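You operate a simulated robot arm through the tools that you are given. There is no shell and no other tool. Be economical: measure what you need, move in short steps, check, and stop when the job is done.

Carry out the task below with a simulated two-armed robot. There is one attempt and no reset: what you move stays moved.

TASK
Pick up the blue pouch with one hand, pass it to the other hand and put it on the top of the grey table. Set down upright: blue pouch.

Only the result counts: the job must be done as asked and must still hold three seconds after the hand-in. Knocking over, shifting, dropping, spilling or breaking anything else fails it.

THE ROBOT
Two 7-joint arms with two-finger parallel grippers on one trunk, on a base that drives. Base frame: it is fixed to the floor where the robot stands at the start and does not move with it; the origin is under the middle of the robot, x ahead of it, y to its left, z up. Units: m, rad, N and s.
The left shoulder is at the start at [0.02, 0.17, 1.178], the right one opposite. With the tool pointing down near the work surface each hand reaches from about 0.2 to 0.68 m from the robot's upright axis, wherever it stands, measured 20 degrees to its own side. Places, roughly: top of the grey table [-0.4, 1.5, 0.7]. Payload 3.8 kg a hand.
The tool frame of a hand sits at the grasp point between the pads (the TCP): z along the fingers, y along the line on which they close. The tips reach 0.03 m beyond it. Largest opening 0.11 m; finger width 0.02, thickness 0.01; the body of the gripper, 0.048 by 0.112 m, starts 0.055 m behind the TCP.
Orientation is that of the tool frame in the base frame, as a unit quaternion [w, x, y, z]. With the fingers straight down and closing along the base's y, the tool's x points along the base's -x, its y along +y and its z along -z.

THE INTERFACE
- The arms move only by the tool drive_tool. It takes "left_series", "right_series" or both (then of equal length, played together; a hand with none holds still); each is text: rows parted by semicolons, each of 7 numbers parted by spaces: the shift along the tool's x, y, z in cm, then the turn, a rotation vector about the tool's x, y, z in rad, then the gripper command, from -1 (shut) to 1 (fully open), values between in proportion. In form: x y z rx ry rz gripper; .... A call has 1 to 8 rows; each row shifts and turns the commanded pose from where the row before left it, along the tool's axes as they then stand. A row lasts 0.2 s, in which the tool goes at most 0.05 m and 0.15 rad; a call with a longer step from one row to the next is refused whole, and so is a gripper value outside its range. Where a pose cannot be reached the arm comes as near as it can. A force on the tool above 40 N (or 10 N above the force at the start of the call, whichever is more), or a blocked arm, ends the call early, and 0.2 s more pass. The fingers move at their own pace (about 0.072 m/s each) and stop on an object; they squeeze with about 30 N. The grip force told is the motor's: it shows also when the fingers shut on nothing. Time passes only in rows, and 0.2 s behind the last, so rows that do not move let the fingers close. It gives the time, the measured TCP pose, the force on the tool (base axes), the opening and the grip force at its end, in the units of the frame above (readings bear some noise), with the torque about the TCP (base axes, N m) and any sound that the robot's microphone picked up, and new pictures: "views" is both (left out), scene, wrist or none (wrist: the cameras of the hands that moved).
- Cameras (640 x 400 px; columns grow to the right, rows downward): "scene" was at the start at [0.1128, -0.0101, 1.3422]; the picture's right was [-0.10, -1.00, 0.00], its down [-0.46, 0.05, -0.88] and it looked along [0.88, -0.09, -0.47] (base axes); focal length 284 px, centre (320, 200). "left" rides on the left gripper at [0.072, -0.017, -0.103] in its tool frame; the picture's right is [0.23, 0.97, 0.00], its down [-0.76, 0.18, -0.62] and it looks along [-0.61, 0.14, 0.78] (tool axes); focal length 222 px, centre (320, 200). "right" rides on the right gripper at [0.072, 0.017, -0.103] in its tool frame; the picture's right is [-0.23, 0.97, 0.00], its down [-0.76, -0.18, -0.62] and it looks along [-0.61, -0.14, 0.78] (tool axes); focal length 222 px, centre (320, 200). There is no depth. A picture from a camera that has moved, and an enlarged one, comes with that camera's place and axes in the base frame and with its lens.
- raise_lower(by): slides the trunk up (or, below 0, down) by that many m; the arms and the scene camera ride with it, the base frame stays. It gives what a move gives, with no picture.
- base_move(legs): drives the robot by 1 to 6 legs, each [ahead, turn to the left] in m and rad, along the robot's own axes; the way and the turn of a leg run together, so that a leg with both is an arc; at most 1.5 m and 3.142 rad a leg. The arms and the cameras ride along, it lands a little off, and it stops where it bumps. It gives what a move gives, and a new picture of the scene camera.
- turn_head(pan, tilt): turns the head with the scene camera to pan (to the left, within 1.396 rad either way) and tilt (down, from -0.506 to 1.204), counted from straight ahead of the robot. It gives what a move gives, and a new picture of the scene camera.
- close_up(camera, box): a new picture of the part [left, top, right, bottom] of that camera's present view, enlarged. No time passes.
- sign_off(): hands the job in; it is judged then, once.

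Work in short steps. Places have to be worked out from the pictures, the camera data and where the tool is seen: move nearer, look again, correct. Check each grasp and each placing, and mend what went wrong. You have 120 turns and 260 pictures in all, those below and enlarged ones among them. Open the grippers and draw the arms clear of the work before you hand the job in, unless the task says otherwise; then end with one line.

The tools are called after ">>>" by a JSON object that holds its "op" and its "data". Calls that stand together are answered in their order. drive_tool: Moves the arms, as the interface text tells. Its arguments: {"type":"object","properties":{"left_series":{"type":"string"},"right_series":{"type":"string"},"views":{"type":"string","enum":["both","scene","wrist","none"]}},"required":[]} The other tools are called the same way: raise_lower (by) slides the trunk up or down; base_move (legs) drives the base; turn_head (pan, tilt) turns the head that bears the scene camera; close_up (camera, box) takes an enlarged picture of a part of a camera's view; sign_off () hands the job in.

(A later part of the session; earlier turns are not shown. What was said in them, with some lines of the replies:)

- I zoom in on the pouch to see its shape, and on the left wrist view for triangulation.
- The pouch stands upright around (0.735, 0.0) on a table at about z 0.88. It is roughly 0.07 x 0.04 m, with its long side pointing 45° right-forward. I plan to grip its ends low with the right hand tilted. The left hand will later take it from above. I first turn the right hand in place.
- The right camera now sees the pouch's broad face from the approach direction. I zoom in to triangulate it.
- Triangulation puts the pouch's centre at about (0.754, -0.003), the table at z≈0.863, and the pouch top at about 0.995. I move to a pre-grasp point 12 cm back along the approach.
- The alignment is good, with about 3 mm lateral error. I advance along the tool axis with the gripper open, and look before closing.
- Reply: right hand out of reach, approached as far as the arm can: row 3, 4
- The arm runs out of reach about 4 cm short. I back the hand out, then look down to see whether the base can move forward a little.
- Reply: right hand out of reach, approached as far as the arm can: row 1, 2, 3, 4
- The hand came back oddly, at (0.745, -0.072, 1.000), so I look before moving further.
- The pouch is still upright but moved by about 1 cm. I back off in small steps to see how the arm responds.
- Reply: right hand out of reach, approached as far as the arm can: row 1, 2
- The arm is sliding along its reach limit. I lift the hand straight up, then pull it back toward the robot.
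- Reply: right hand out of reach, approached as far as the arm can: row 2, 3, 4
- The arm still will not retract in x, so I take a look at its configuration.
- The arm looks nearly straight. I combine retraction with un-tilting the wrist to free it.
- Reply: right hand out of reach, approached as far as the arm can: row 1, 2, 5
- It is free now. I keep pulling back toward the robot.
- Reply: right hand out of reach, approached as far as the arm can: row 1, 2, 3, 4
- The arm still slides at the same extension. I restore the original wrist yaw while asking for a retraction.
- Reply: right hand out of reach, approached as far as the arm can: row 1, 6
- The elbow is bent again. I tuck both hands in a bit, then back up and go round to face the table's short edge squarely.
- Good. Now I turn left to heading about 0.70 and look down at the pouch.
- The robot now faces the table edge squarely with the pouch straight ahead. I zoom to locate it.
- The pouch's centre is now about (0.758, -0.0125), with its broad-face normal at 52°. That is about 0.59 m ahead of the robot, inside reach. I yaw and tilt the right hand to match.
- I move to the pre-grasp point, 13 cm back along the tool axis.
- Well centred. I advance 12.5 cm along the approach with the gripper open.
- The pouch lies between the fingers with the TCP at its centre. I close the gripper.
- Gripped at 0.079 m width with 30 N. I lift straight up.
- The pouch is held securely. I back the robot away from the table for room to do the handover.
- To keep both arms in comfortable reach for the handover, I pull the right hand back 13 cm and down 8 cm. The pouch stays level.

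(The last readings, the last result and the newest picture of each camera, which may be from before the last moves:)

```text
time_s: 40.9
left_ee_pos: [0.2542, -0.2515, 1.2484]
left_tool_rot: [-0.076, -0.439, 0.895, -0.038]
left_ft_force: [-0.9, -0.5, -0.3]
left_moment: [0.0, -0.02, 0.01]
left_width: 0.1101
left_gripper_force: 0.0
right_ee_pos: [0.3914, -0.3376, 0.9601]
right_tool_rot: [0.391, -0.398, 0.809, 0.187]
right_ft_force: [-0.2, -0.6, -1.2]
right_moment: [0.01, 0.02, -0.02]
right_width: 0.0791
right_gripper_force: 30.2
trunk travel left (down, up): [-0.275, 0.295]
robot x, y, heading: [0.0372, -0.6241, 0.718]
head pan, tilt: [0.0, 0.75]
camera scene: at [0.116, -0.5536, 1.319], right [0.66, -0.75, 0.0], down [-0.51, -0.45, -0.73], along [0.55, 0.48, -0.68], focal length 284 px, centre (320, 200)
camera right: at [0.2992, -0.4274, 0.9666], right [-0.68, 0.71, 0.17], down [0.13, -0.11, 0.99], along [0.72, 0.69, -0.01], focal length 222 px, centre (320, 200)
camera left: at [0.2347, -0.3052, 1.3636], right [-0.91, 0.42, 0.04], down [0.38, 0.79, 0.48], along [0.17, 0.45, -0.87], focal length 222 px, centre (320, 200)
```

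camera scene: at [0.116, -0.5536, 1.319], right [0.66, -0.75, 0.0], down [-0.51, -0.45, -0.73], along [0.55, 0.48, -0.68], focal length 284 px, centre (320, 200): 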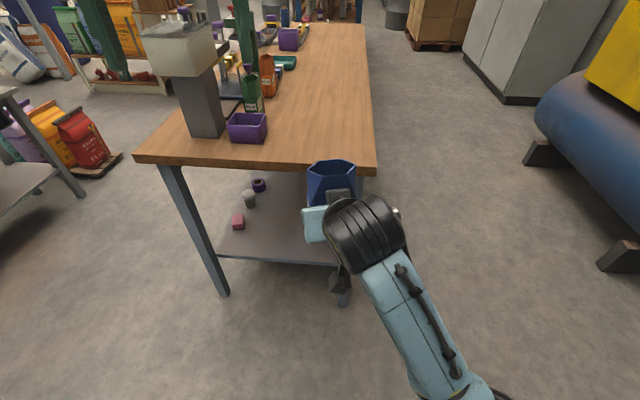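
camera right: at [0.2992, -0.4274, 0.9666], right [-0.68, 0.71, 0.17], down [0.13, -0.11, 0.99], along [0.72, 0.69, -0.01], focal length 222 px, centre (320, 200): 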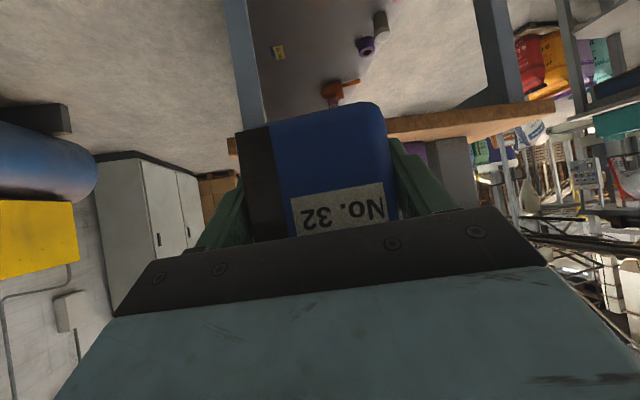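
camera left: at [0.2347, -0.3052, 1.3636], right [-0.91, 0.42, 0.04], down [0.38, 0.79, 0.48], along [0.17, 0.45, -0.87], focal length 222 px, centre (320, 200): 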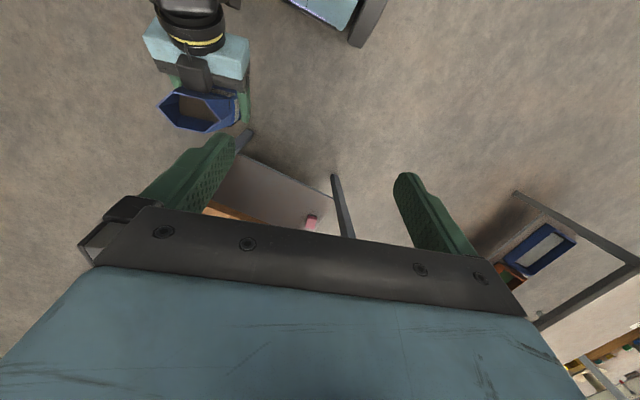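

The left camera sees the rim and the right arm well. I move the left hand to about 20 cm above the pouch along its approach axis.

>>> {"op": "drive_tool", "data": {"left_series": "-1.47 -3.22 0.66 0 0 0 1;-1.47 -3.22 0.66 0 0 0 1;-1.47 -3.22 0.66 0 0 0 1;-1.47 -3.22 0.66 0 0 0 1;-1.47 -3.22 0.66 0 0 0 1;0 0 0 0 0 0 1"}}

```text
time_s: 42.3
left_ee_pos: [0.42, -0.2955, 1.2031]
left_tool_rot: [-0.077, -0.438, 0.895, -0.037]
left_ft_force: [-0.9, -0.1, 0.1]
left_moment: [-0.03, -0.01, 0.01]
left_width: 0.11
left_gripper_force: 0.1
right_ee_pos: [0.3896, -0.3354, 0.9599]
right_tool_rot: [0.392, -0.398, 0.809, 0.186]
right_ft_force: [-0.8, -0.2, -0.3]
right_moment: [-0.02, -0.03, -0.07]
right_width: 0.079
right_gripper_force: 29.8
trunk travel left (down, up): [-0.275, 0.295]
robot x, y, heading: [0.0334, -0.6236, 0.719]
head pan, tilt: [0.0, 0.75]
camera scene: at [0.1151, -0.5532, 1.319], right [0.66, -0.75, 0.0], down [-0.51, -0.45, -0.73], along [0.55, 0.48, -0.68], focal length 284 px, centre (320, 200)
camera left: at [0.401, -0.3494, 1.3168], right [-0.91, 0.42, 0.04], down [0.38, 0.79, 0.49], along [0.17, 0.45, -0.87], focal length 222 px, centre (320, 200)
```

scene: 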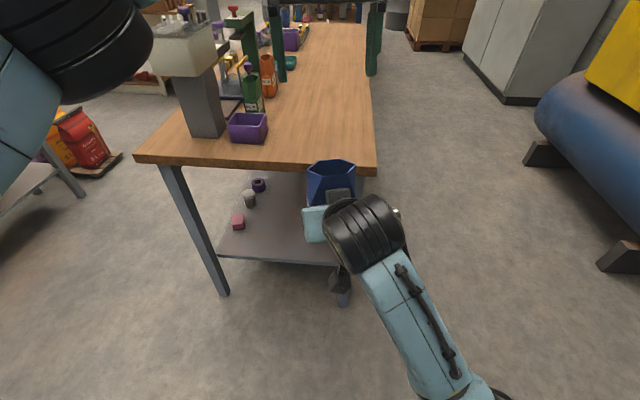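
left: 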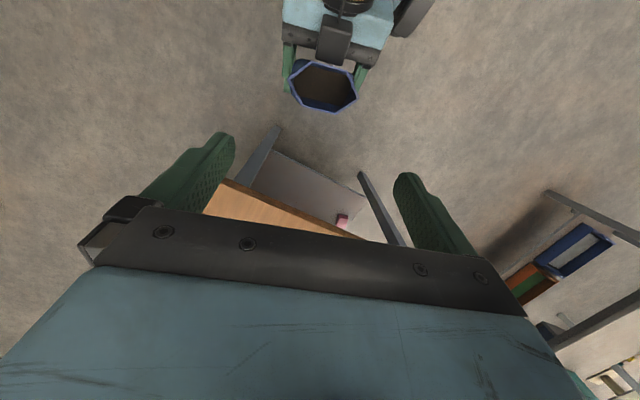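

The rim location agrees with my estimate to within a few millimetres. I check the grey block of the right gripper near the rim before descending.

>>> {"op": "close_up", "data": {"camera": "left", "box": [260, 0, 420, 120]}}

>>> {"op": "close_up", "data": {"camera": "scene", "box": [270, 140, 430, 300]}}

```text
3.33 times, centred on (340, 60) of left
camera zoom: at [0.401, -0.3494, 1.3168], right [-0.91, 0.42, 0.04], down [0.38, 0.79, 0.49], along [0.17, 0.45, -0.87], focal length 740 px, centre (253, 667)
```

zoom: 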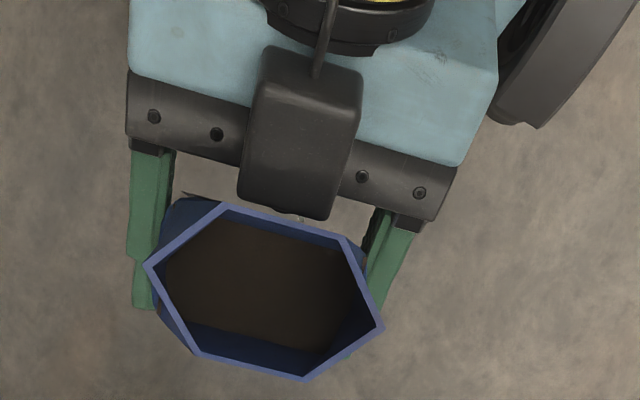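

```text
2.50 times, centred on (350, 220) of scene
camera zoom: at [0.1151, -0.5532, 1.319], right [0.66, -0.75, 0.0], down [-0.51, -0.45, -0.73], along [0.55, 0.48, -0.68], focal length 711 px, centre (245, 150)
```

zoom: 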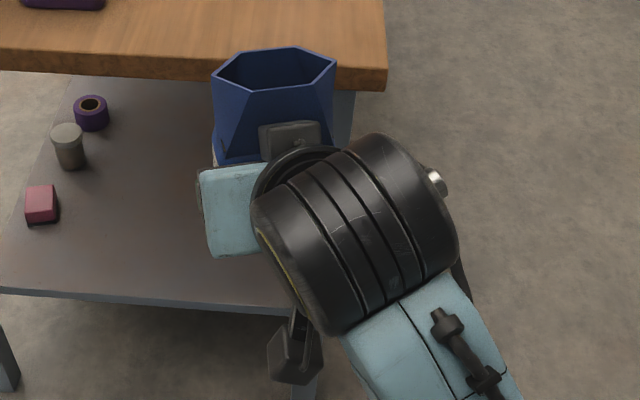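

The grey housing's corner stays behind the pouch's rear face, so the left hand has room. I descend 11 cm along the left tool axis, then check.

>>> {"op": "drive_tool", "data": {"left_series": "0 0 3 0 0 0 1;0 0 3 0 0 0 1;0 0 3 0 0 0 1;0 0 2 0 0 0 1;0 0 0 0 0 0 1"}}

```text
time_s: 43.5
left_ee_pos: [0.4093, -0.3112, 1.0951]
left_tool_rot: [-0.077, -0.438, 0.895, -0.038]
left_ft_force: [-0.2, -0.4, -0.4]
left_moment: [-0.01, -0.02, 0.02]
left_width: 0.1096
left_gripper_force: 0.1
right_ee_pos: [0.3898, -0.3372, 0.9593]
right_tool_rot: [0.392, -0.397, 0.809, 0.186]
right_ft_force: [-0.3, 0.1, -0.5]
right_moment: [-0.01, 0.04, 0.01]
right_width: 0.0793
right_gripper_force: 30.4
trunk travel left (down, up): [-0.275, 0.295]
robot x, y, heading: [0.0383, -0.6209, 0.722]
head pan, tilt: [0.0, 0.75]
camera scene: at [0.1157, -0.5539, 1.319], right [0.66, -0.75, 0.0], down [-0.51, -0.45, -0.73], along [0.55, 0.48, -0.68], focal length 284 px, centre (320, 200)
camera left: at [0.3899, -0.3649, 1.2093], right [-0.91, 0.42, 0.04], down [0.38, 0.79, 0.49], along [0.17, 0.45, -0.87], focal length 222 px, centre (320, 200)
```

scene: 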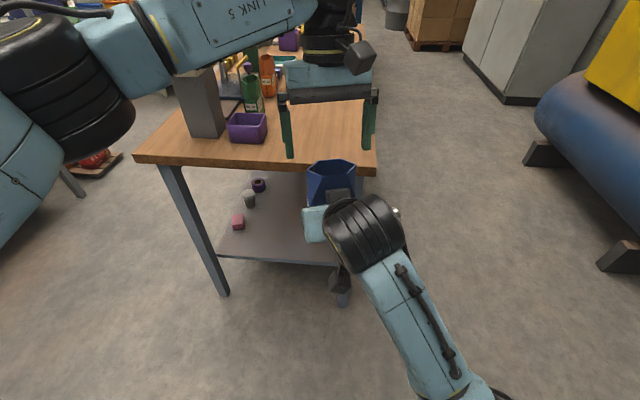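
left: 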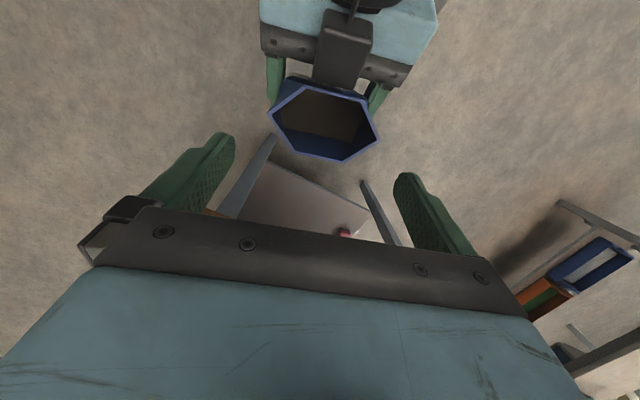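

The lateral alignment is within about 3 mm. I descend the remaining 9 cm gently.

>>> {"op": "drive_tool", "data": {"left_series": "0 0 2 0 0 0 1;0 0 2 0 0 0 1;0 0 2 0 0 0 1;0 0 1.5 0 0 0 1;0 0 1.5 0 0 0 1;0 0 0 0 0 0 1"}}

```text
time_s: 44.9
left_ee_pos: [0.4004, -0.3245, 1.0075]
left_tool_rot: [-0.076, -0.438, 0.895, -0.038]
left_ft_force: [0.2, -0.8, -0.4]
left_moment: [-0.03, -0.01, -0.02]
left_width: 0.11
left_gripper_force: 0.1
right_ee_pos: [0.3903, -0.3381, 0.9594]
right_tool_rot: [0.391, -0.398, 0.809, 0.186]
right_ft_force: [0.9, 0.0, 0.2]
right_moment: [0.0, -0.03, 0.01]
right_width: 0.0789
right_gripper_force: 30.0
trunk travel left (down, up): [-0.275, 0.295]
robot x, y, heading: [0.0347, -0.619, 0.722]
head pan, tilt: [0.0, 0.75]
camera scene: at [0.1157, -0.5539, 1.319], right [0.66, -0.75, 0.0], down [-0.51, -0.45, -0.73], along [0.55, 0.48, -0.68], focal length 284 px, centre (320, 200)
camera left: at [0.3805, -0.3781, 1.1207], right [-0.91, 0.42, 0.04], down [0.38, 0.79, 0.49], along [0.17, 0.45, -0.87], focal length 222 px, centre (320, 200)
```

scene: 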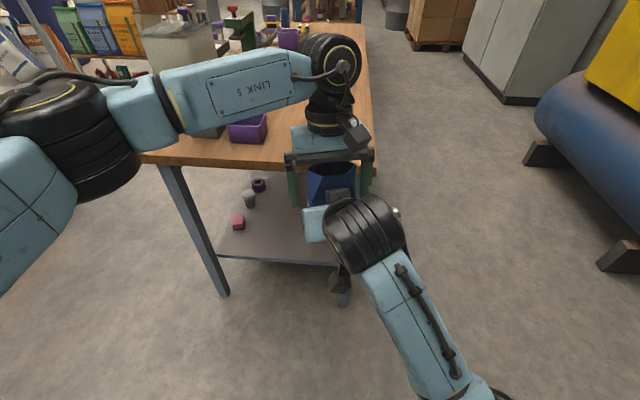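
left: 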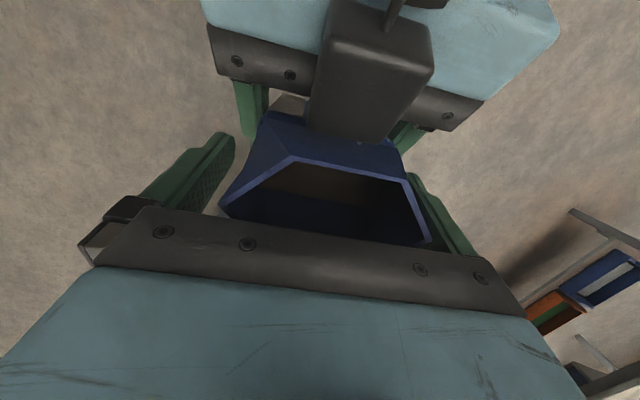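

Both hands are aligned laterally to within a millimetre. I close the left gripper while the right holds.

>>> {"op": "drive_tool", "data": {"left_series": "0 0 0 0 0 0 0.7;0 0 0 0 0 0 0.4;0 0 0 0 0 0 -1;0 0 0 0 0 0 -1;0 0 0 0 0 0 -1;0 0 0 0 0 0 -1", "right_series": "0 0 0 0 0 0 -1;0 0 0 0 0 0 -1;0 0 0 0 0 0 -1;0 0 0 0 0 0 -1;0 0 0 0 0 0 -1;0 0 0 0 0 0 -1"}}

```text
time_s: 46.3
left_ee_pos: [0.3999, -0.3238, 1.0069]
left_tool_rot: [-0.077, -0.438, 0.895, -0.037]
left_ft_force: [0.0, -0.4, -1.2]
left_moment: [-0.11, -0.13, -0.05]
left_width: 0.0786
left_gripper_force: 30.0
right_ee_pos: [0.3887, -0.3374, 0.96]
right_tool_rot: [0.392, -0.397, 0.809, 0.186]
right_ft_force: [0.3, -0.6, 0.2]
right_moment: [0.15, 0.15, 0.06]
right_width: 0.0788
right_gripper_force: 30.6
trunk travel left (down, up): [-0.275, 0.295]
robot x, y, heading: [0.0378, -0.6195, 0.72]
head pan, tilt: [0.0, 0.75]
camera scene: at [0.1157, -0.5539, 1.319], right [0.66, -0.75, 0.0], down [-0.51, -0.45, -0.73], along [0.55, 0.48, -0.68], focal length 284 px, centre (320, 200)
camera right: at [0.2991, -0.4274, 0.9668], right [-0.68, 0.71, 0.17], down [0.13, -0.11, 0.99], along [0.72, 0.69, -0.01], focal length 222 px, centre (320, 200)
camera left: at [0.3806, -0.378, 1.121], right [-0.91, 0.42, 0.04], down [0.38, 0.79, 0.49], along [0.17, 0.45, -0.87], focal length 222 px, centre (320, 200)
```

scene: 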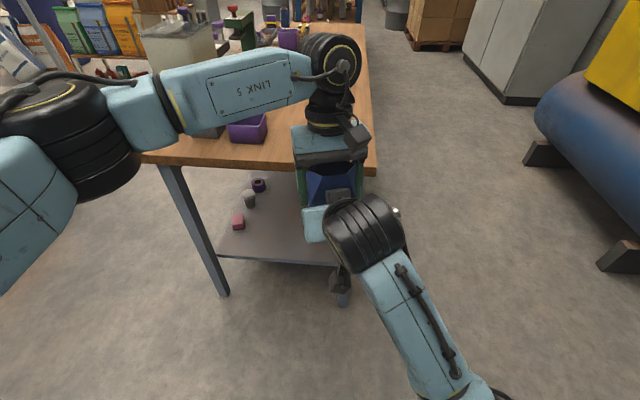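
right: 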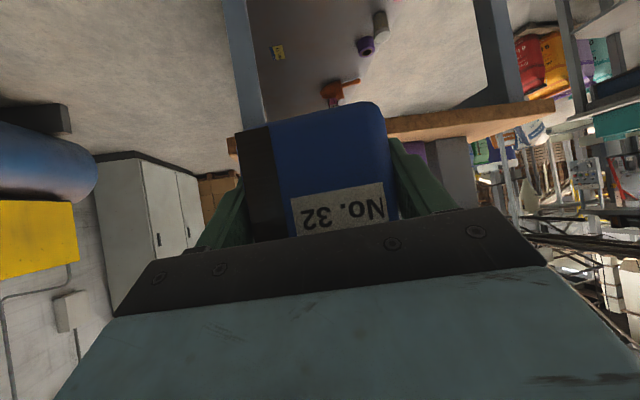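
left: 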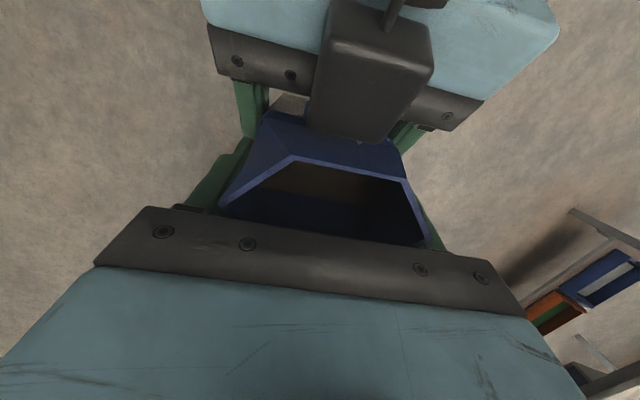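

Both hands hold the pouch, the left at 0.0786 m with 30 N. I open the right gripper while the left keeps squeezing.

>>> {"op": "drive_tool", "data": {"left_series": "0 0 0 0 0 0 -1;0 0 0 0 0 0 -1;0 0 0 0 0 0 -1;0 0 0 0 0 0 -1", "right_series": "0 0 0 0 0 0 0.6;0 0 0 0 0 0 1;0 0 0 0 0 0 1;0 0 0 0 0 0 1"}}

```text
time_s: 47.3
left_ee_pos: [0.401, -0.3246, 1.0075]
left_tool_rot: [-0.077, -0.439, 0.894, -0.038]
left_ft_force: [-0.3, 1.0, -0.3]
left_moment: [-0.03, 0.01, 0.02]
left_width: 0.0788
left_gripper_force: 30.4
right_ee_pos: [0.3895, -0.3381, 0.9595]
right_tool_rot: [0.391, -0.397, 0.809, 0.187]
right_ft_force: [0.2, 0.4, -0.5]
right_moment: [0.03, 0.0, 0.01]
right_width: 0.1101
right_gripper_force: 0.0
trunk travel left (down, up): [-0.275, 0.295]
robot x, y, heading: [0.036, -0.6221, 0.723]
head pan, tilt: [0.0, 0.75]
camera scene: at [0.1157, -0.5539, 1.319], right [0.66, -0.75, 0.0], down [-0.51, -0.45, -0.73], along [0.55, 0.48, -0.68], focal length 284 px, centre (320, 200)
camera right: at [0.2991, -0.4274, 0.9668], right [-0.68, 0.71, 0.17], down [0.13, -0.11, 0.99], along [0.72, 0.69, -0.01], focal length 222 px, centre (320, 200)
camera left: at [0.3806, -0.378, 1.1211], right [-0.91, 0.42, 0.04], down [0.38, 0.79, 0.49], along [0.17, 0.45, -0.87], focal length 222 px, centre (320, 200)
```

scene: 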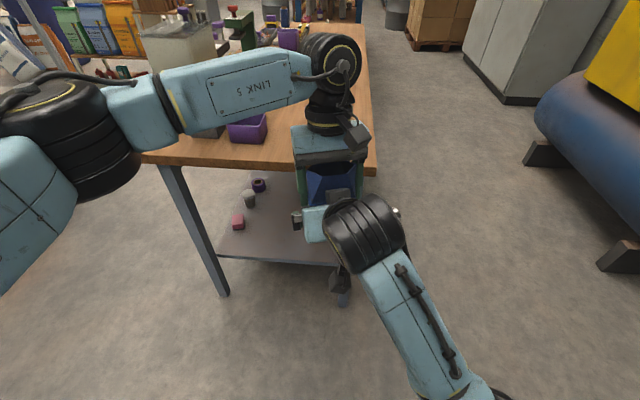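
right: 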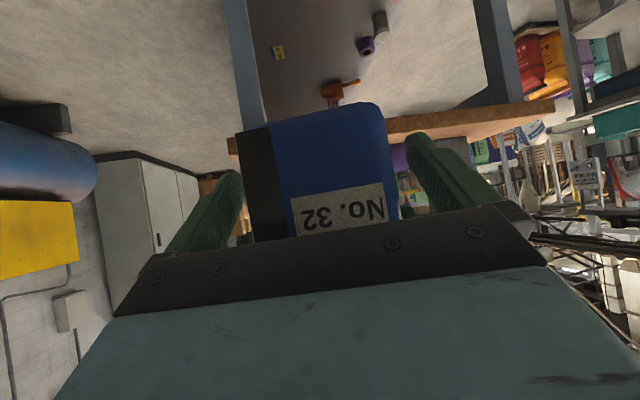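
left: 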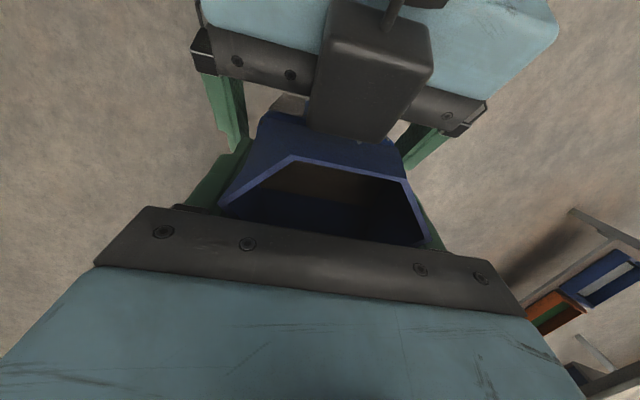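

The left hand holds the pouch alone. I withdraw the right hand straight back horizontally, then move it to the right.

>>> {"op": "drive_tool", "data": {"right_series": "0.94 0 -1.17 0 0 0 1;0.94 0 -1.17 0 0 0 1;0.94 0 -1.17 0 0 0 1;0.94 0 -1.17 0 0 0 1;0.94 0 -1.17 0 0 0 1;0 -3 0 0 0 0 1;0 -4 0 0 0 0 1;0 -4 0 0 0 0 1", "left_series": "0 0 0 0 0 0 -1;0 0 0 0 0 0 -1;0 0 0 0 0 0 -1;0 0 0 0 0 0 -1;0 0 0 0 0 0 -1;0 0 0 0 0 0 -1;0 0 0 0 0 0 -1;0 0 0 0 0 0 -1"}}

```text
time_s: 49.1
left_ee_pos: [0.4002, -0.325, 1.0074]
left_tool_rot: [-0.078, -0.438, 0.895, -0.037]
left_ft_force: [0.2, 0.5, 0.0]
left_moment: [0.0, 0.04, -0.01]
left_width: 0.0785
left_gripper_force: 30.0
right_ee_pos: [0.4308, -0.4641, 0.9617]
right_tool_rot: [0.391, -0.397, 0.809, 0.186]
right_ft_force: [0.5, -0.6, -0.2]
right_moment: [-0.04, -0.03, -0.02]
right_width: 0.1098
right_gripper_force: 0.0
trunk travel left (down, up): [-0.275, 0.295]
robot x, y, heading: [0.0378, -0.6238, 0.713]
head pan, tilt: [0.0, 0.75]
camera scene: at [0.1162, -0.5543, 1.319], right [0.66, -0.75, 0.0], down [-0.51, -0.45, -0.73], along [0.55, 0.48, -0.68], focal length 284 px, centre (320, 200)
camera right: at [0.34, -0.5537, 0.9688], right [-0.68, 0.71, 0.17], down [0.13, -0.11, 0.99], along [0.72, 0.69, -0.01], focal length 222 px, centre (320, 200)
camera left: at [0.381, -0.3784, 1.121], right [-0.91, 0.42, 0.04], down [0.39, 0.79, 0.49], along [0.17, 0.45, -0.87], focal length 222 px, centre (320, 200)
```

scene: 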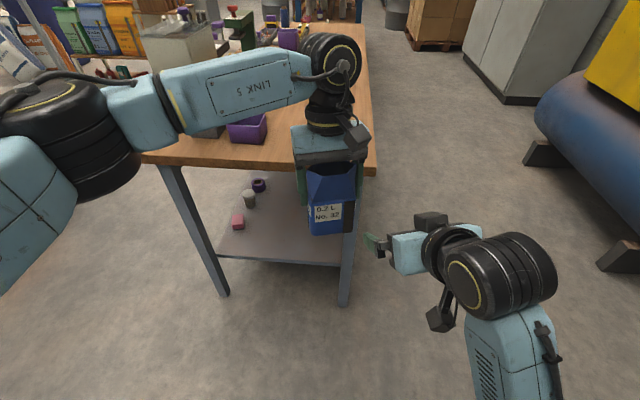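
right: 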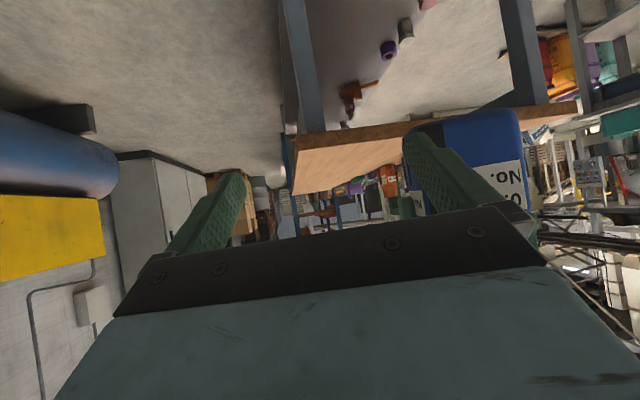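
left: 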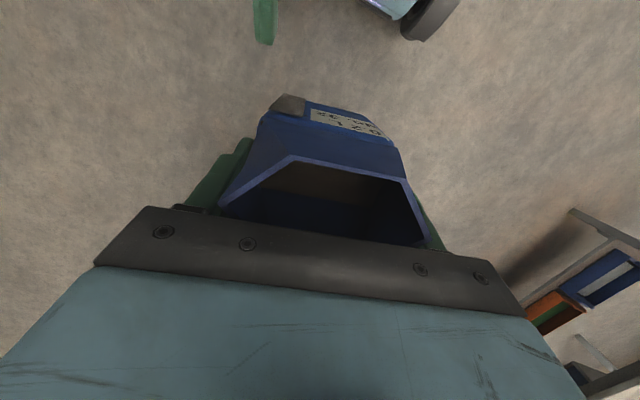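

The handover is done and the pouch hangs upright in the left hand. I look for the grey table to the left.

>>> {"op": "turn_head", "data": {"pan": 1.05, "tilt": 0.25}}

```text
time_s: 50.4
left_ee_pos: [0.4007, -0.3245, 1.0075]
left_tool_rot: [-0.077, -0.438, 0.895, -0.038]
left_ft_force: [0.1, 0.3, 0.1]
left_moment: [0.01, 0.0, 0.06]
left_width: 0.0788
left_gripper_force: 29.9
right_ee_pos: [0.4311, -0.4636, 0.9619]
right_tool_rot: [0.392, -0.398, 0.808, 0.187]
right_ft_force: [-0.9, 0.0, 0.4]
right_moment: [0.05, 0.02, 0.01]
right_width: 0.1098
right_gripper_force: 0.0
trunk travel left (down, up): [-0.275, 0.295]
robot x, y, heading: [0.0382, -0.6194, 0.723]
head pan, tilt: [1.051, 0.25]
camera scene: at [0.0349, -0.5169, 1.3641], right [0.98, 0.2, 0.0], down [0.05, -0.24, -0.97], along [-0.19, 0.95, -0.25], focal length 284 px, centre (320, 200)
```

scene: 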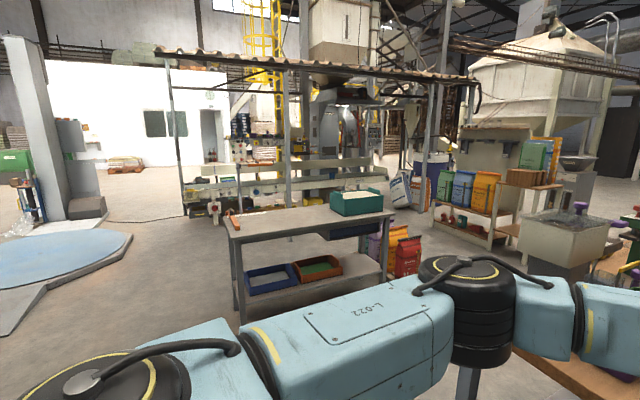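

The grey table's front edge runs roughly from (-0.82, 0.95) to (0.2, 1.75), with free space on its left half. I raise the trunk a little for clearance and drive toward it, keeping away from the wooden table's corner.

>>> {"op": "raise_lower", "data": {"by": 0.1}}

>>> {"op": "base_move", "data": {"legs": [[0, 1.187], [0.869, 0]]}}

```text
time_s: 51.8
left_ee_pos: [0.4011, -0.3239, 1.1068]
left_tool_rot: [-0.076, -0.439, 0.894, -0.038]
left_ft_force: [0.2, -0.4, -0.1]
left_moment: [-0.01, 0.05, 0.02]
left_width: 0.0789
left_gripper_force: 29.8
right_ee_pos: [0.4301, -0.4637, 1.061]
right_tool_rot: [0.393, -0.397, 0.808, 0.186]
right_ft_force: [-0.2, 0.1, 0.3]
right_moment: [0.0, -0.04, 0.04]
right_width: 0.1099
right_gripper_force: 0.1
trunk travel left (down, up): [-0.375, 0.195]
robot x, y, heading: [0.0372, -0.6217, 0.72]
head pan, tilt: [1.051, 0.25]
```

```text
time_s: 59.3
left_ee_pos: [-0.3939, 0.6407, 1.1062]
left_tool_rot: [0.042, 0.866, -0.493, 0.074]
left_ft_force: [-0.3, -0.1, 0.1]
left_moment: [0.01, 0.02, -0.02]
left_width: 0.0791
left_gripper_force: 29.6
right_ee_pos: [-0.2541, 0.6169, 1.062]
right_tool_rot: [-0.219, 0.783, -0.445, -0.374]
right_ft_force: [0.4, 0.5, 0.6]
right_moment: [0.01, 0.01, 0.0]
right_width: 0.1099
right_gripper_force: 0.1
trunk travel left (down, up): [-0.375, 0.195]
robot x, y, heading: [-0.2469, 0.1904, 1.913]
head pan, tilt: [1.051, 0.25]
camera scene: at [-0.3493, 0.2283, 1.4641], right [0.18, 0.98, 0.0], down [0.24, -0.04, -0.97], along [-0.95, 0.17, -0.25], focal length 284 px, centre (320, 200)
```

scene: 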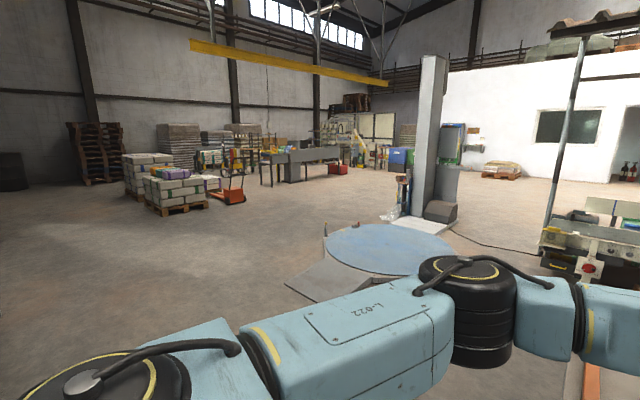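

I turn the head forward for a nearer look at the grey table before driving on.

>>> {"op": "turn_head", "data": {"pan": 0.2, "tilt": 0.45}}

```text
time_s: 60.5
left_ee_pos: [-0.3938, 0.6392, 1.108]
left_tool_rot: [0.042, 0.866, -0.493, 0.074]
left_ft_force: [-0.4, 0.0, -0.2]
left_moment: [-0.01, 0.03, -0.04]
left_width: 0.0788
left_gripper_force: 29.8
right_ee_pos: [-0.2531, 0.6165, 1.0634]
right_tool_rot: [-0.219, 0.783, -0.446, -0.374]
right_ft_force: [0.0, -0.8, 0.7]
right_moment: [-0.01, 0.01, 0.02]
right_width: 0.1101
right_gripper_force: 0.0
trunk travel left (down, up): [-0.375, 0.195]
robot x, y, heading: [-0.2539, 0.1947, 1.92]
head pan, tilt: [0.201, 0.45]
camera scene: at [-0.3049, 0.2902, 1.4455], right [0.85, 0.52, 0.0], down [0.23, -0.37, -0.9], along [-0.47, 0.77, -0.44], focal length 284 px, centre (320, 200)
```

scene: 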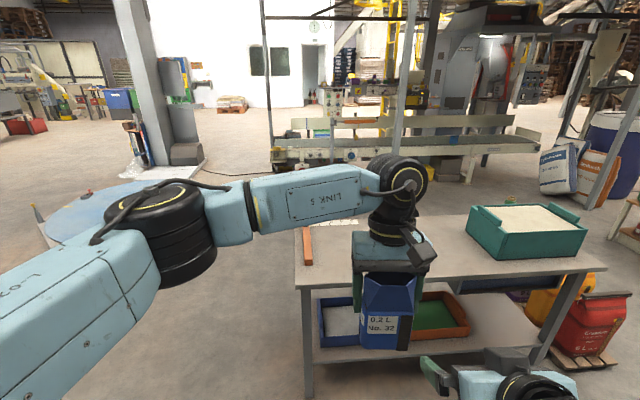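

The front-left corner is at about (-0.79, 0.93), the table is about 0.47 m deep, and the bin starts about 0.83 m along the edge. I'll place the pouch near (-0.55, 1.36), so I drive to about (-0.107, 0.978) and face the edge.

>>> {"op": "base_move", "data": {"legs": [[0, -0.527], [0.798, 0], [0, 0.816]]}}

>>> {"op": "turn_head", "data": {"pan": 0.2, "tilt": 0.75}}

```text
time_s: 68.4
left_ee_pos: [-0.3688, 1.3703, 1.1074]
left_tool_rot: [0.032, 0.927, -0.365, 0.079]
left_ft_force: [0.3, 0.2, -0.2]
left_moment: [-0.04, -0.01, 0.02]
left_width: 0.079
left_gripper_force: 29.7
right_ee_pos: [-0.2293, 1.387, 1.0619]
right_tool_rot: [-0.162, 0.84, -0.328, -0.401]
right_ft_force: [0.0, -0.3, 0.1]
right_moment: [-0.03, 0.0, -0.01]
right_width: 0.1102
right_gripper_force: 0.0
trunk travel left (down, up): [-0.375, 0.195]
robot x, y, heading: [-0.1044, 0.9819, 2.203]
head pan, tilt: [0.201, 0.45]
camera scene: at [-0.1848, 1.0584, 1.4455], right [0.67, 0.74, 0.0], down [0.32, -0.29, -0.9], along [-0.67, 0.61, -0.44], focal length 284 px, centre (320, 200)
```

scene: 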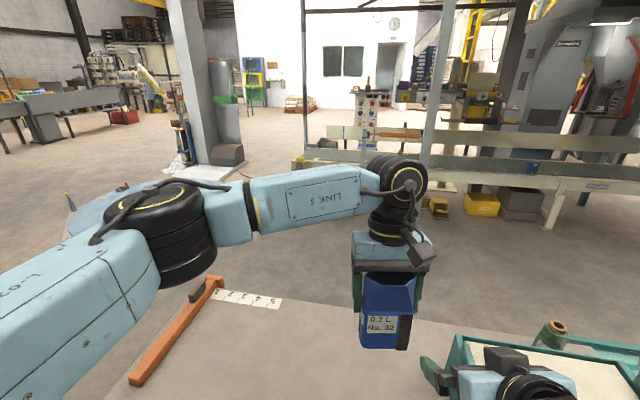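

```text
time_s: 69.2
left_ee_pos: [-0.3699, 1.3701, 1.1078]
left_tool_rot: [0.032, 0.927, -0.365, 0.08]
left_ft_force: [0.1, 0.5, -0.6]
left_moment: [0.0, 0.0, 0.05]
left_width: 0.0789
left_gripper_force: 30.0
right_ee_pos: [-0.2281, 1.3869, 1.0619]
right_tool_rot: [-0.163, 0.839, -0.329, -0.402]
right_ft_force: [-0.4, 0.3, 0.3]
right_moment: [-0.01, 0.0, -0.01]
right_width: 0.1097
right_gripper_force: 0.2
trunk travel left (down, up): [-0.375, 0.195]
robot x, y, heading: [-0.1039, 0.9818, 2.2]
head pan, tilt: [0.201, 0.75]
camera scene: at [-0.1779, 1.0525, 1.4191], right [0.67, 0.74, 0.0], down [0.5, -0.46, -0.73], along [-0.54, 0.49, -0.68], focal length 284 px, centre (320, 200)
```

scene: 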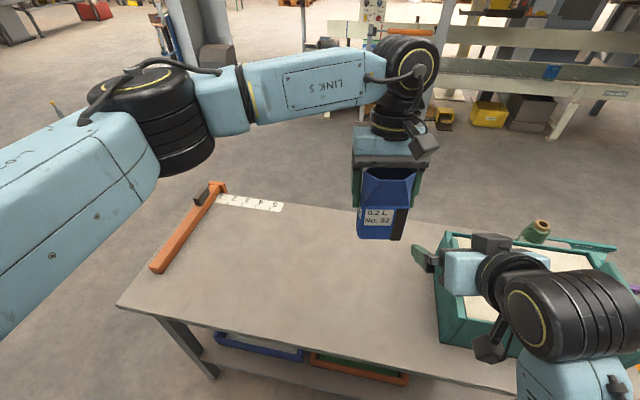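

I move the left hand over the chosen spot at the same height, and lift the right hand clear of the bin.

>>> {"op": "drive_tool", "data": {"left_series": "-2.36 2.12 -0.41 0 0 0 -1;-2.36 2.12 -0.41 0 0 0 -1;-2.36 2.12 -0.41 0 0 0 -1;-2.36 2.12 -0.41 0 0 0 -1;-2.36 2.12 -0.41 0 0 0 -1;0 0 0 0 0 0 -1", "right_series": "-2.35 0 -1.87 0 0 0 1;-2.35 0 -1.87 0 0 0 1;-2.35 0 -1.87 0 0 0 1;-2.35 0 -1.87 0 0 0 1;-2.35 0 -1.87 0 0 0 1;0 0 0 0 0 0 1", "views": "scene"}}

```text
time_s: 70.6
left_ee_pos: [-0.5317, 1.3726, 1.1073]
left_tool_rot: [0.03, 0.927, -0.365, 0.079]
left_ft_force: [-0.3, -0.1, -0.5]
left_moment: [-0.02, -0.03, -0.01]
left_width: 0.079
left_gripper_force: 30.3
right_ee_pos: [-0.2389, 1.4053, 1.1711]
right_tool_rot: [-0.182, 0.844, -0.33, -0.381]
right_ft_force: [-0.4, -0.2, 0.1]
right_moment: [0.0, 0.0, -0.02]
right_width: 0.1101
right_gripper_force: 0.1
right hand out of reach, approached as far as the arm can: row 3, 4, 5
trunk travel left (down, up): [-0.375, 0.195]
robot x, y, heading: [-0.1055, 0.983, 2.205]
head pan, tilt: [0.201, 0.75]
camera scene: at [-0.1782, 1.0512, 1.4191], right [0.67, 0.74, 0.0], down [0.5, -0.46, -0.73], along [-0.54, 0.49, -0.68], focal length 284 px, centre (320, 200)
```

scene: 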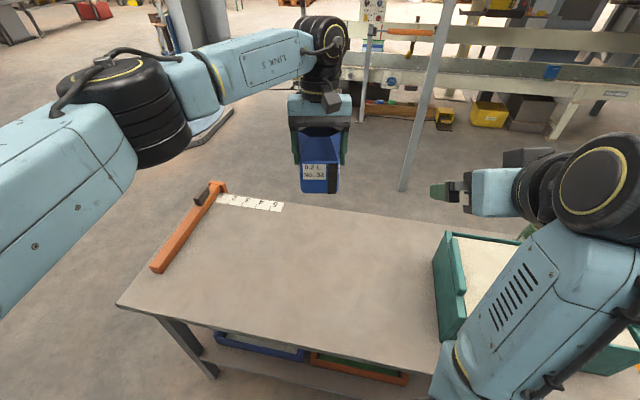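

The spot below is free. I lower the left hand vertically by 18 cm with the arm alone. The trunk stays up so the right elbow stays clear of the bin.

>>> {"op": "drive_tool", "data": {"left_series": "-0.52 0 2.95 0 0 0 -1;-0.52 0 2.95 0 0 0 -1;-0.52 0 2.95 0 0 0 -1;-0.52 0 2.95 0 0 0 -1;-0.52 0 2.95 0 0 0 -1;-0.52 0 2.95 0 0 0 -1;0 0 0 0 0 0 -1"}}

```text
time_s: 72.2
left_ee_pos: [-0.5316, 1.3717, 0.9267]
left_tool_rot: [0.031, 0.927, -0.365, 0.079]
left_ft_force: [-0.3, 0.0, -0.9]
left_moment: [0.02, 0.01, -0.04]
left_width: 0.0789
left_gripper_force: 29.8
right_ee_pos: [-0.2391, 1.4077, 1.1769]
right_tool_rot: [-0.186, 0.842, -0.33, -0.385]
right_ft_force: [0.6, 1.3, 0.7]
right_moment: [0.03, 0.04, 0.0]
right_width: 0.1099
right_gripper_force: 0.0
trunk travel left (down, up): [-0.375, 0.195]
robot x, y, heading: [-0.1082, 0.9807, 2.203]
head pan, tilt: [0.201, 0.75]
camera scene: at [-0.178, 1.0523, 1.4191], right [0.67, 0.74, 0.0], down [0.5, -0.46, -0.73], along [-0.54, 0.49, -0.68], focal length 284 px, centre (320, 200)
camera left: at [-0.48, 1.3475, 1.0417], right [-0.5, -0.87, 0.04], down [-0.75, 0.45, 0.49], along [-0.44, 0.21, -0.87], focal length 222 px, centre (320, 200)
```

scene: 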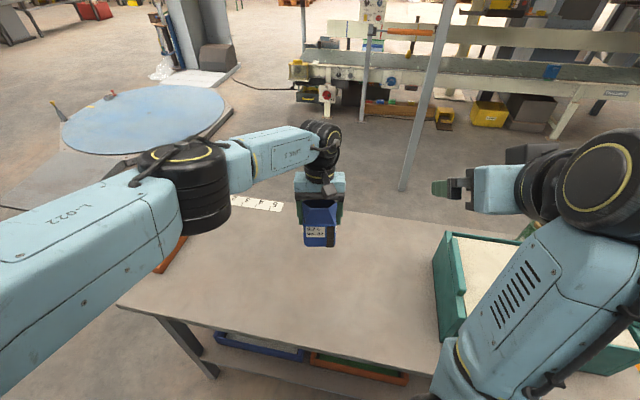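
left: 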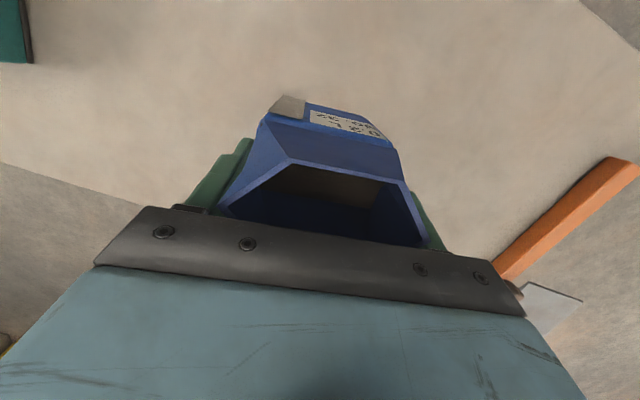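

Clear so far. I lower another 8 cm, then go gently to contact.

>>> {"op": "drive_tool", "data": {"left_series": "-0.35 0 1.97 0 0 0 -1;-0.35 0 1.97 0 0 0 -1;-0.35 0 1.97 0 0 0 -1;-0.35 0 1.97 0 0 0 -1;0 0 0 0 0 0 -1", "views": "scene"}}

>>> {"op": "close_up", "data": {"camera": "scene", "box": [220, 140, 400, 290]}}

```text
time_s: 73.4
left_ee_pos: [-0.5227, 1.3578, 0.8531]
left_tool_rot: [0.031, 0.927, -0.365, 0.079]
left_ft_force: [0.8, 0.2, 0.5]
left_moment: [0.04, 0.01, 0.01]
left_width: 0.0785
left_gripper_force: 30.3
left hand out of reach, approached as far as the arm can: row 3, 4
right_ee_pos: [-0.2377, 1.4077, 1.1782]
right_tool_rot: [-0.187, 0.841, -0.329, -0.386]
right_ft_force: [-0.6, 0.0, 0.4]
right_moment: [0.0, 0.04, -0.03]
right_width: 0.1101
right_gripper_force: 0.1
trunk travel left (down, up): [-0.375, 0.195]
robot x, y, heading: [-0.1043, 0.9802, 2.199]
head pan, tilt: [0.201, 0.75]
camera scene: at [-0.1778, 1.0526, 1.419], right [0.67, 0.74, 0.0], down [0.5, -0.46, -0.73], along [-0.54, 0.49, -0.68], focal length 284 px, centre (320, 200)
```

scene: 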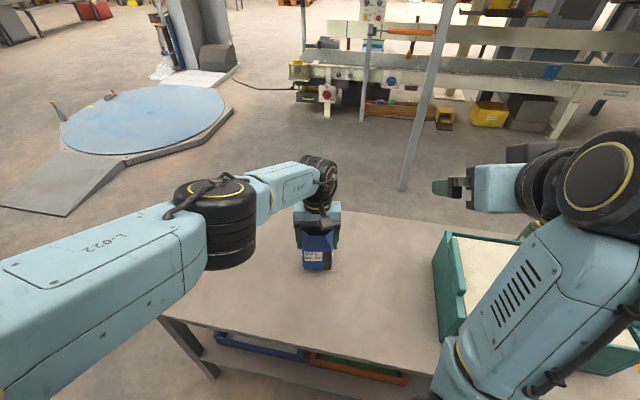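

```text
2.67 times, centred on (310, 215) of scene
camera zoom: at [-0.1778, 1.0526, 1.419], right [0.67, 0.74, 0.0], down [0.5, -0.46, -0.73], along [-0.54, 0.49, -0.68], focal length 758 px, centre (347, 160)
```

zoom: 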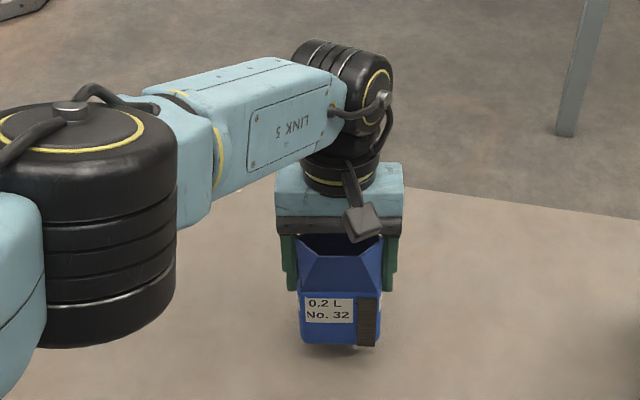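

The left arm has reached its stretch limit with the pouch bottom at about z 0.77, a few centimetres above the table. I use the trunk for the last vertical bit, in small steps while watching the force.

>>> {"op": "raise_lower", "data": {"by": -0.025}}

>>> {"op": "close_up", "data": {"camera": "scene", "box": [270, 200, 370, 290]}}

```text
time_s: 74.1
left_ee_pos: [-0.523, 1.3586, 0.8291]
left_tool_rot: [0.031, 0.927, -0.364, 0.078]
left_ft_force: [0.9, -0.7, 2.0]
left_moment: [-0.04, -0.01, 0.03]
left_width: 0.079
left_gripper_force: 29.7
right_ee_pos: [-0.2381, 1.4076, 1.1537]
right_tool_rot: [-0.187, 0.841, -0.33, -0.386]
right_ft_force: [0.0, 0.0, -0.3]
right_moment: [0.02, -0.02, 0.01]
right_width: 0.1099
right_gripper_force: 0.0
trunk travel left (down, up): [-0.35, 0.22]
robot x, y, heading: [-0.1076, 0.983, 2.204]
head pan, tilt: [0.201, 0.75]
```

```text
4.44 times, centred on (320, 245) of scene
camera zoom: at [-0.1779, 1.0524, 1.394], right [0.67, 0.74, 0.0], down [0.5, -0.46, -0.73], along [-0.54, 0.49, -0.68], focal length 1263 px, centre (320, 0)
```

zoom: 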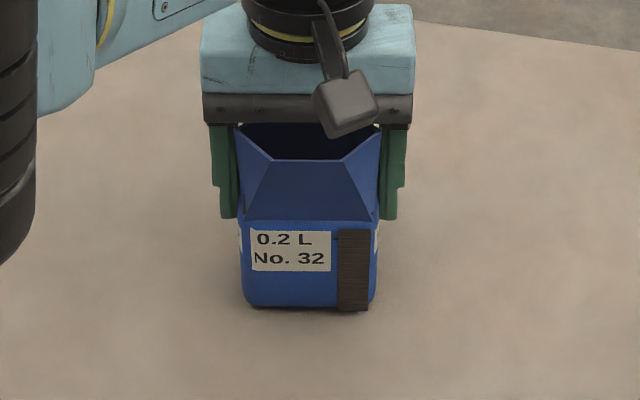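

It looks very near contact, with the vertical force at 2 N. I lower in finer steps.

>>> {"op": "raise_lower", "data": {"by": -0.005}}

```text
time_s: 74.6
left_ee_pos: [-0.5234, 1.3581, 0.8267]
left_tool_rot: [0.029, 0.927, -0.365, 0.077]
left_ft_force: [0.1, -1.2, 25.4]
left_moment: [-0.04, 0.1, 0.0]
left_width: 0.0792
left_gripper_force: 29.9
right_ee_pos: [-0.237, 1.4054, 1.15]
right_tool_rot: [-0.188, 0.84, -0.329, -0.388]
right_ft_force: [-0.1, 0.0, 0.5]
right_moment: [0.02, 0.03, -0.01]
right_width: 0.1098
right_gripper_force: 0.0
trunk travel left (down, up): [-0.345, 0.225]
robot x, y, heading: [-0.1059, 0.9834, 2.202]
head pan, tilt: [0.201, 0.75]
```

Contact is firm at 25 N up. I ease off 3 mm, then open the left gripper.

>>> {"op": "raise_lower", "data": {"by": 0.003}}

>>> {"op": "drive_tool", "data": {"left_series": "0 0 0 0 0 0 -0.2;0 0 0 0 0 0 0.5;0 0 0 0 0 0 0.8;0 0 0 0 0 0 1;0 0 0 0 0 0 1;0 0 0 0 0 0 1"}}

```text
time_s: 75.2
left_ee_pos: [-0.5232, 1.3584, 0.8258]
left_tool_rot: [0.031, 0.927, -0.365, 0.077]
left_ft_force: [-2.2, 4.4, 10.8]
left_moment: [0.43, 0.21, 0.0]
left_width: 0.0789
left_gripper_force: 30.2
right_ee_pos: [-0.2373, 1.4097, 1.1515]
right_tool_rot: [-0.187, 0.841, -0.329, -0.387]
right_ft_force: [0.6, -0.6, 0.5]
right_moment: [0.01, -0.01, 0.02]
right_width: 0.11
right_gripper_force: 0.1
trunk travel left (down, up): [-0.348, 0.222]
robot x, y, heading: [-0.1041, 0.9806, 2.201]
head pan, tilt: [0.201, 0.75]
```

```text
time_s: 76.5
left_ee_pos: [-0.5235, 1.3582, 0.8263]
left_tool_rot: [0.031, 0.927, -0.364, 0.079]
left_ft_force: [0.2, -0.2, -0.2]
left_moment: [0.04, 0.0, 0.0]
left_width: 0.11
left_gripper_force: 0.0
right_ee_pos: [-0.2381, 1.4102, 1.1521]
right_tool_rot: [-0.188, 0.841, -0.329, -0.387]
right_ft_force: [-0.2, 0.2, -0.2]
right_moment: [-0.01, 0.03, -0.01]
right_width: 0.11
right_gripper_force: 0.1
trunk travel left (down, up): [-0.348, 0.222]
robot x, y, heading: [-0.103, 0.9768, 2.203]
head pan, tilt: [0.201, 0.75]
camera scene: at [-0.1779, 1.0525, 1.392], right [0.67, 0.74, 0.0], down [0.5, -0.46, -0.73], along [-0.54, 0.49, -0.68], focal length 284 px, centre (320, 200)
camera left: at [-0.472, 1.3327, 0.9398], right [-0.5, -0.87, 0.04], down [-0.75, 0.45, 0.49], along [-0.44, 0.21, -0.87], focal length 222 px, centre (320, 200)
```

scene: 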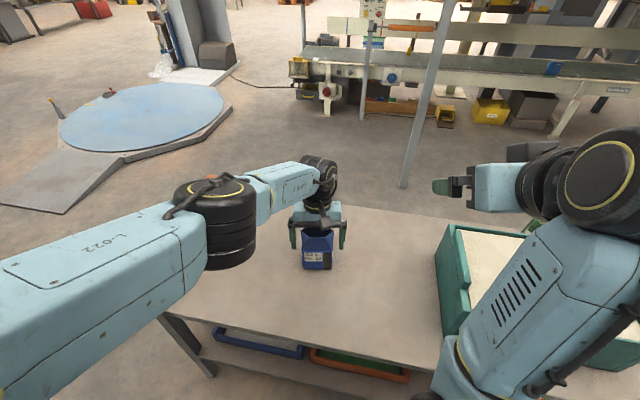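
left: 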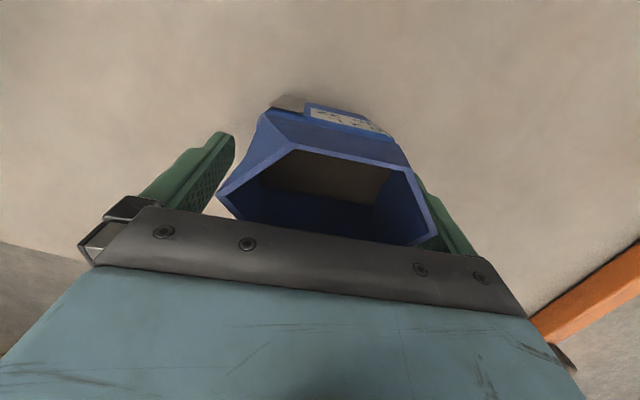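

Released, and the pouch stands on the table. I raise the trunk to draw the fingers straight up.

>>> {"op": "raise_lower", "data": {"by": 0.03}}

>>> {"op": "close_up", "data": {"camera": "left", "box": [0, 0, 640, 400]}}

>>> {"op": "close_up", "data": {"camera": "scene", "box": [260, 180, 370, 290]}}

```text
time_s: 77.3
left_ee_pos: [-0.5229, 1.3574, 0.8556]
left_tool_rot: [0.031, 0.927, -0.364, 0.08]
left_ft_force: [0.0, 0.1, -0.9]
left_moment: [0.02, 0.0, 0.06]
left_width: 0.1099
left_gripper_force: 0.1
right_ee_pos: [-0.2391, 1.4095, 1.1814]
right_tool_rot: [-0.188, 0.841, -0.33, -0.386]
right_ft_force: [-0.6, -0.8, -0.6]
right_moment: [0.01, -0.02, 0.01]
right_width: 0.1101
right_gripper_force: 0.0
trunk travel left (down, up): [-0.378, 0.192]
robot x, y, heading: [-0.1043, 0.9826, 2.207]
head pan, tilt: [0.201, 0.75]
```

```text
1.00 times, centred on (320, 200) of left (not enlarged: the box is as wide or as high as the picture)
camera zoom: at [-0.472, 1.3328, 0.9697], right [-0.5, -0.87, 0.04], down [-0.75, 0.45, 0.49], along [-0.44, 0.21, -0.87], focal length 222 px, centre (320, 200)
```

zoom: 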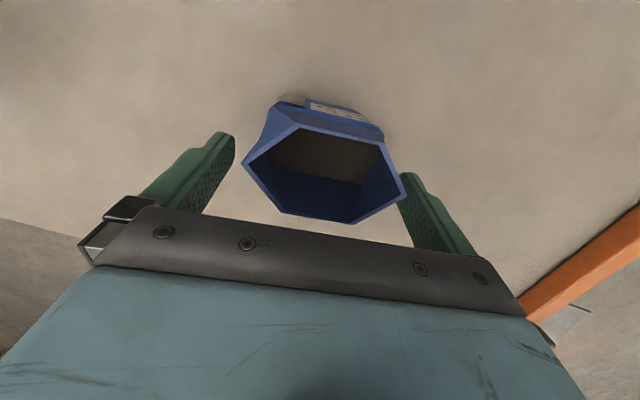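

```text
3.64 times, centred on (315, 235) of scene
camera zoom: at [-0.178, 1.0527, 1.422], right [0.67, 0.74, 0.0], down [0.5, -0.46, -0.73], along [-0.54, 0.49, -0.68], focal length 1034 px, centre (338, 73)
```

zoom: 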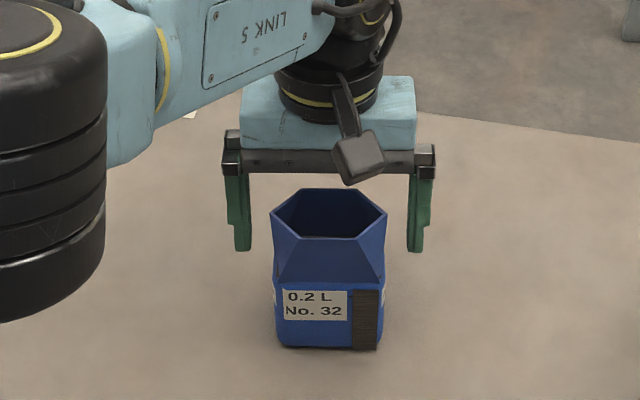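

The pouch stands upright and free between the fingers. I raise the trunk well clear and look again.

>>> {"op": "raise_lower", "data": {"by": 0.18}}

>>> {"op": "close_up", "data": {"camera": "scene", "box": [200, 150, 400, 300]}}

```text
time_s: 79.3
left_ee_pos: [-0.5227, 1.3579, 1.0358]
left_tool_rot: [0.032, 0.927, -0.365, 0.079]
left_ft_force: [1.0, -0.5, 0.4]
left_moment: [0.0, 0.0, -0.01]
left_width: 0.1103
left_gripper_force: 0.1
right_ee_pos: [-0.2396, 1.409, 1.3625]
right_tool_rot: [-0.189, 0.841, -0.33, -0.387]
right_ft_force: [-0.2, 0.5, 0.0]
right_moment: [0.0, 0.0, -0.03]
right_width: 0.11
right_gripper_force: 0.0
trunk travel left (down, up): [-0.558, 0.012]
robot x, y, heading: [-0.1065, 0.9815, 2.202]
head pan, tilt: [0.201, 0.75]
```

```text
2.67 times, centred on (300, 225) of scene
camera zoom: at [-0.1779, 1.0526, 1.6019], right [0.67, 0.74, 0.0], down [0.5, -0.46, -0.73], along [-0.54, 0.49, -0.68], focal length 758 px, centre (373, 133)
```

zoom: 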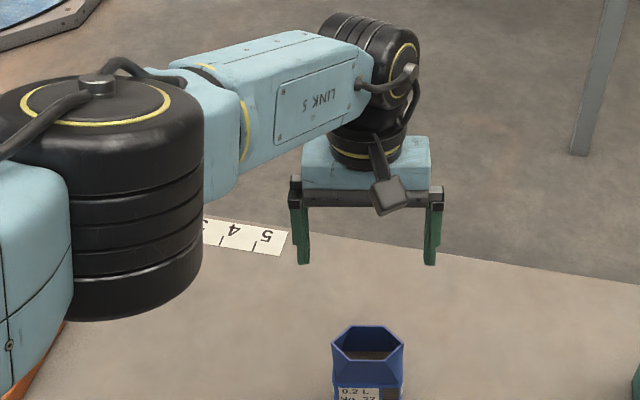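

The pouch stands alone and the hands are well above it. I back the robot off a little so that the arms are clear of the work.

>>> {"op": "base_move", "data": {"legs": [[-0.22, 0]]}}

```text
time_s: 81.0
left_ee_pos: [-0.3935, 1.1798, 1.0352]
left_tool_rot: [0.031, 0.928, -0.363, 0.078]
left_ft_force: [0.3, 0.2, -0.1]
left_moment: [-0.02, 0.04, 0.0]
left_width: 0.1098
left_gripper_force: 0.0
right_ee_pos: [-0.1082, 1.2302, 1.3625]
right_tool_rot: [-0.188, 0.841, -0.328, -0.388]
right_ft_force: [-0.4, -0.3, 0.0]
right_moment: [0.03, 0.01, 0.02]
right_width: 0.11
right_gripper_force: 0.0
trunk travel left (down, up): [-0.558, 0.012]
robot x, y, heading: [0.023, 0.8041, 2.205]
head pan, tilt: [0.201, 0.75]
camera scene: at [-0.0472, 0.8741, 1.602], right [0.67, 0.74, 0.0], down [0.51, -0.46, -0.73], along [-0.54, 0.49, -0.68], focal length 284 px, centre (320, 200)
```

scene: 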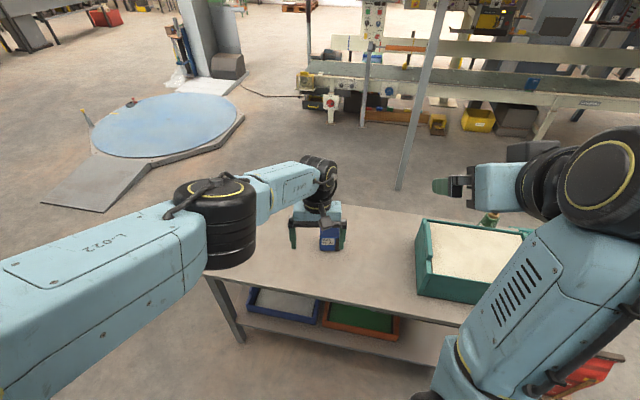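

The pouch stands upright on the grey table, both grippers are open and the arms are clear, so I hand in.

>>> {"op": "sign_off", "data": {}}

```text
The job is handed in.
```

The blue pouch was picked up with the right hand, passed to the left and set down upright on the grey table. While I was lining up the first pick, a finger nudged the pouch about 1 cm on the wooden table. It stayed upright, and I saw nothing else disturbed.
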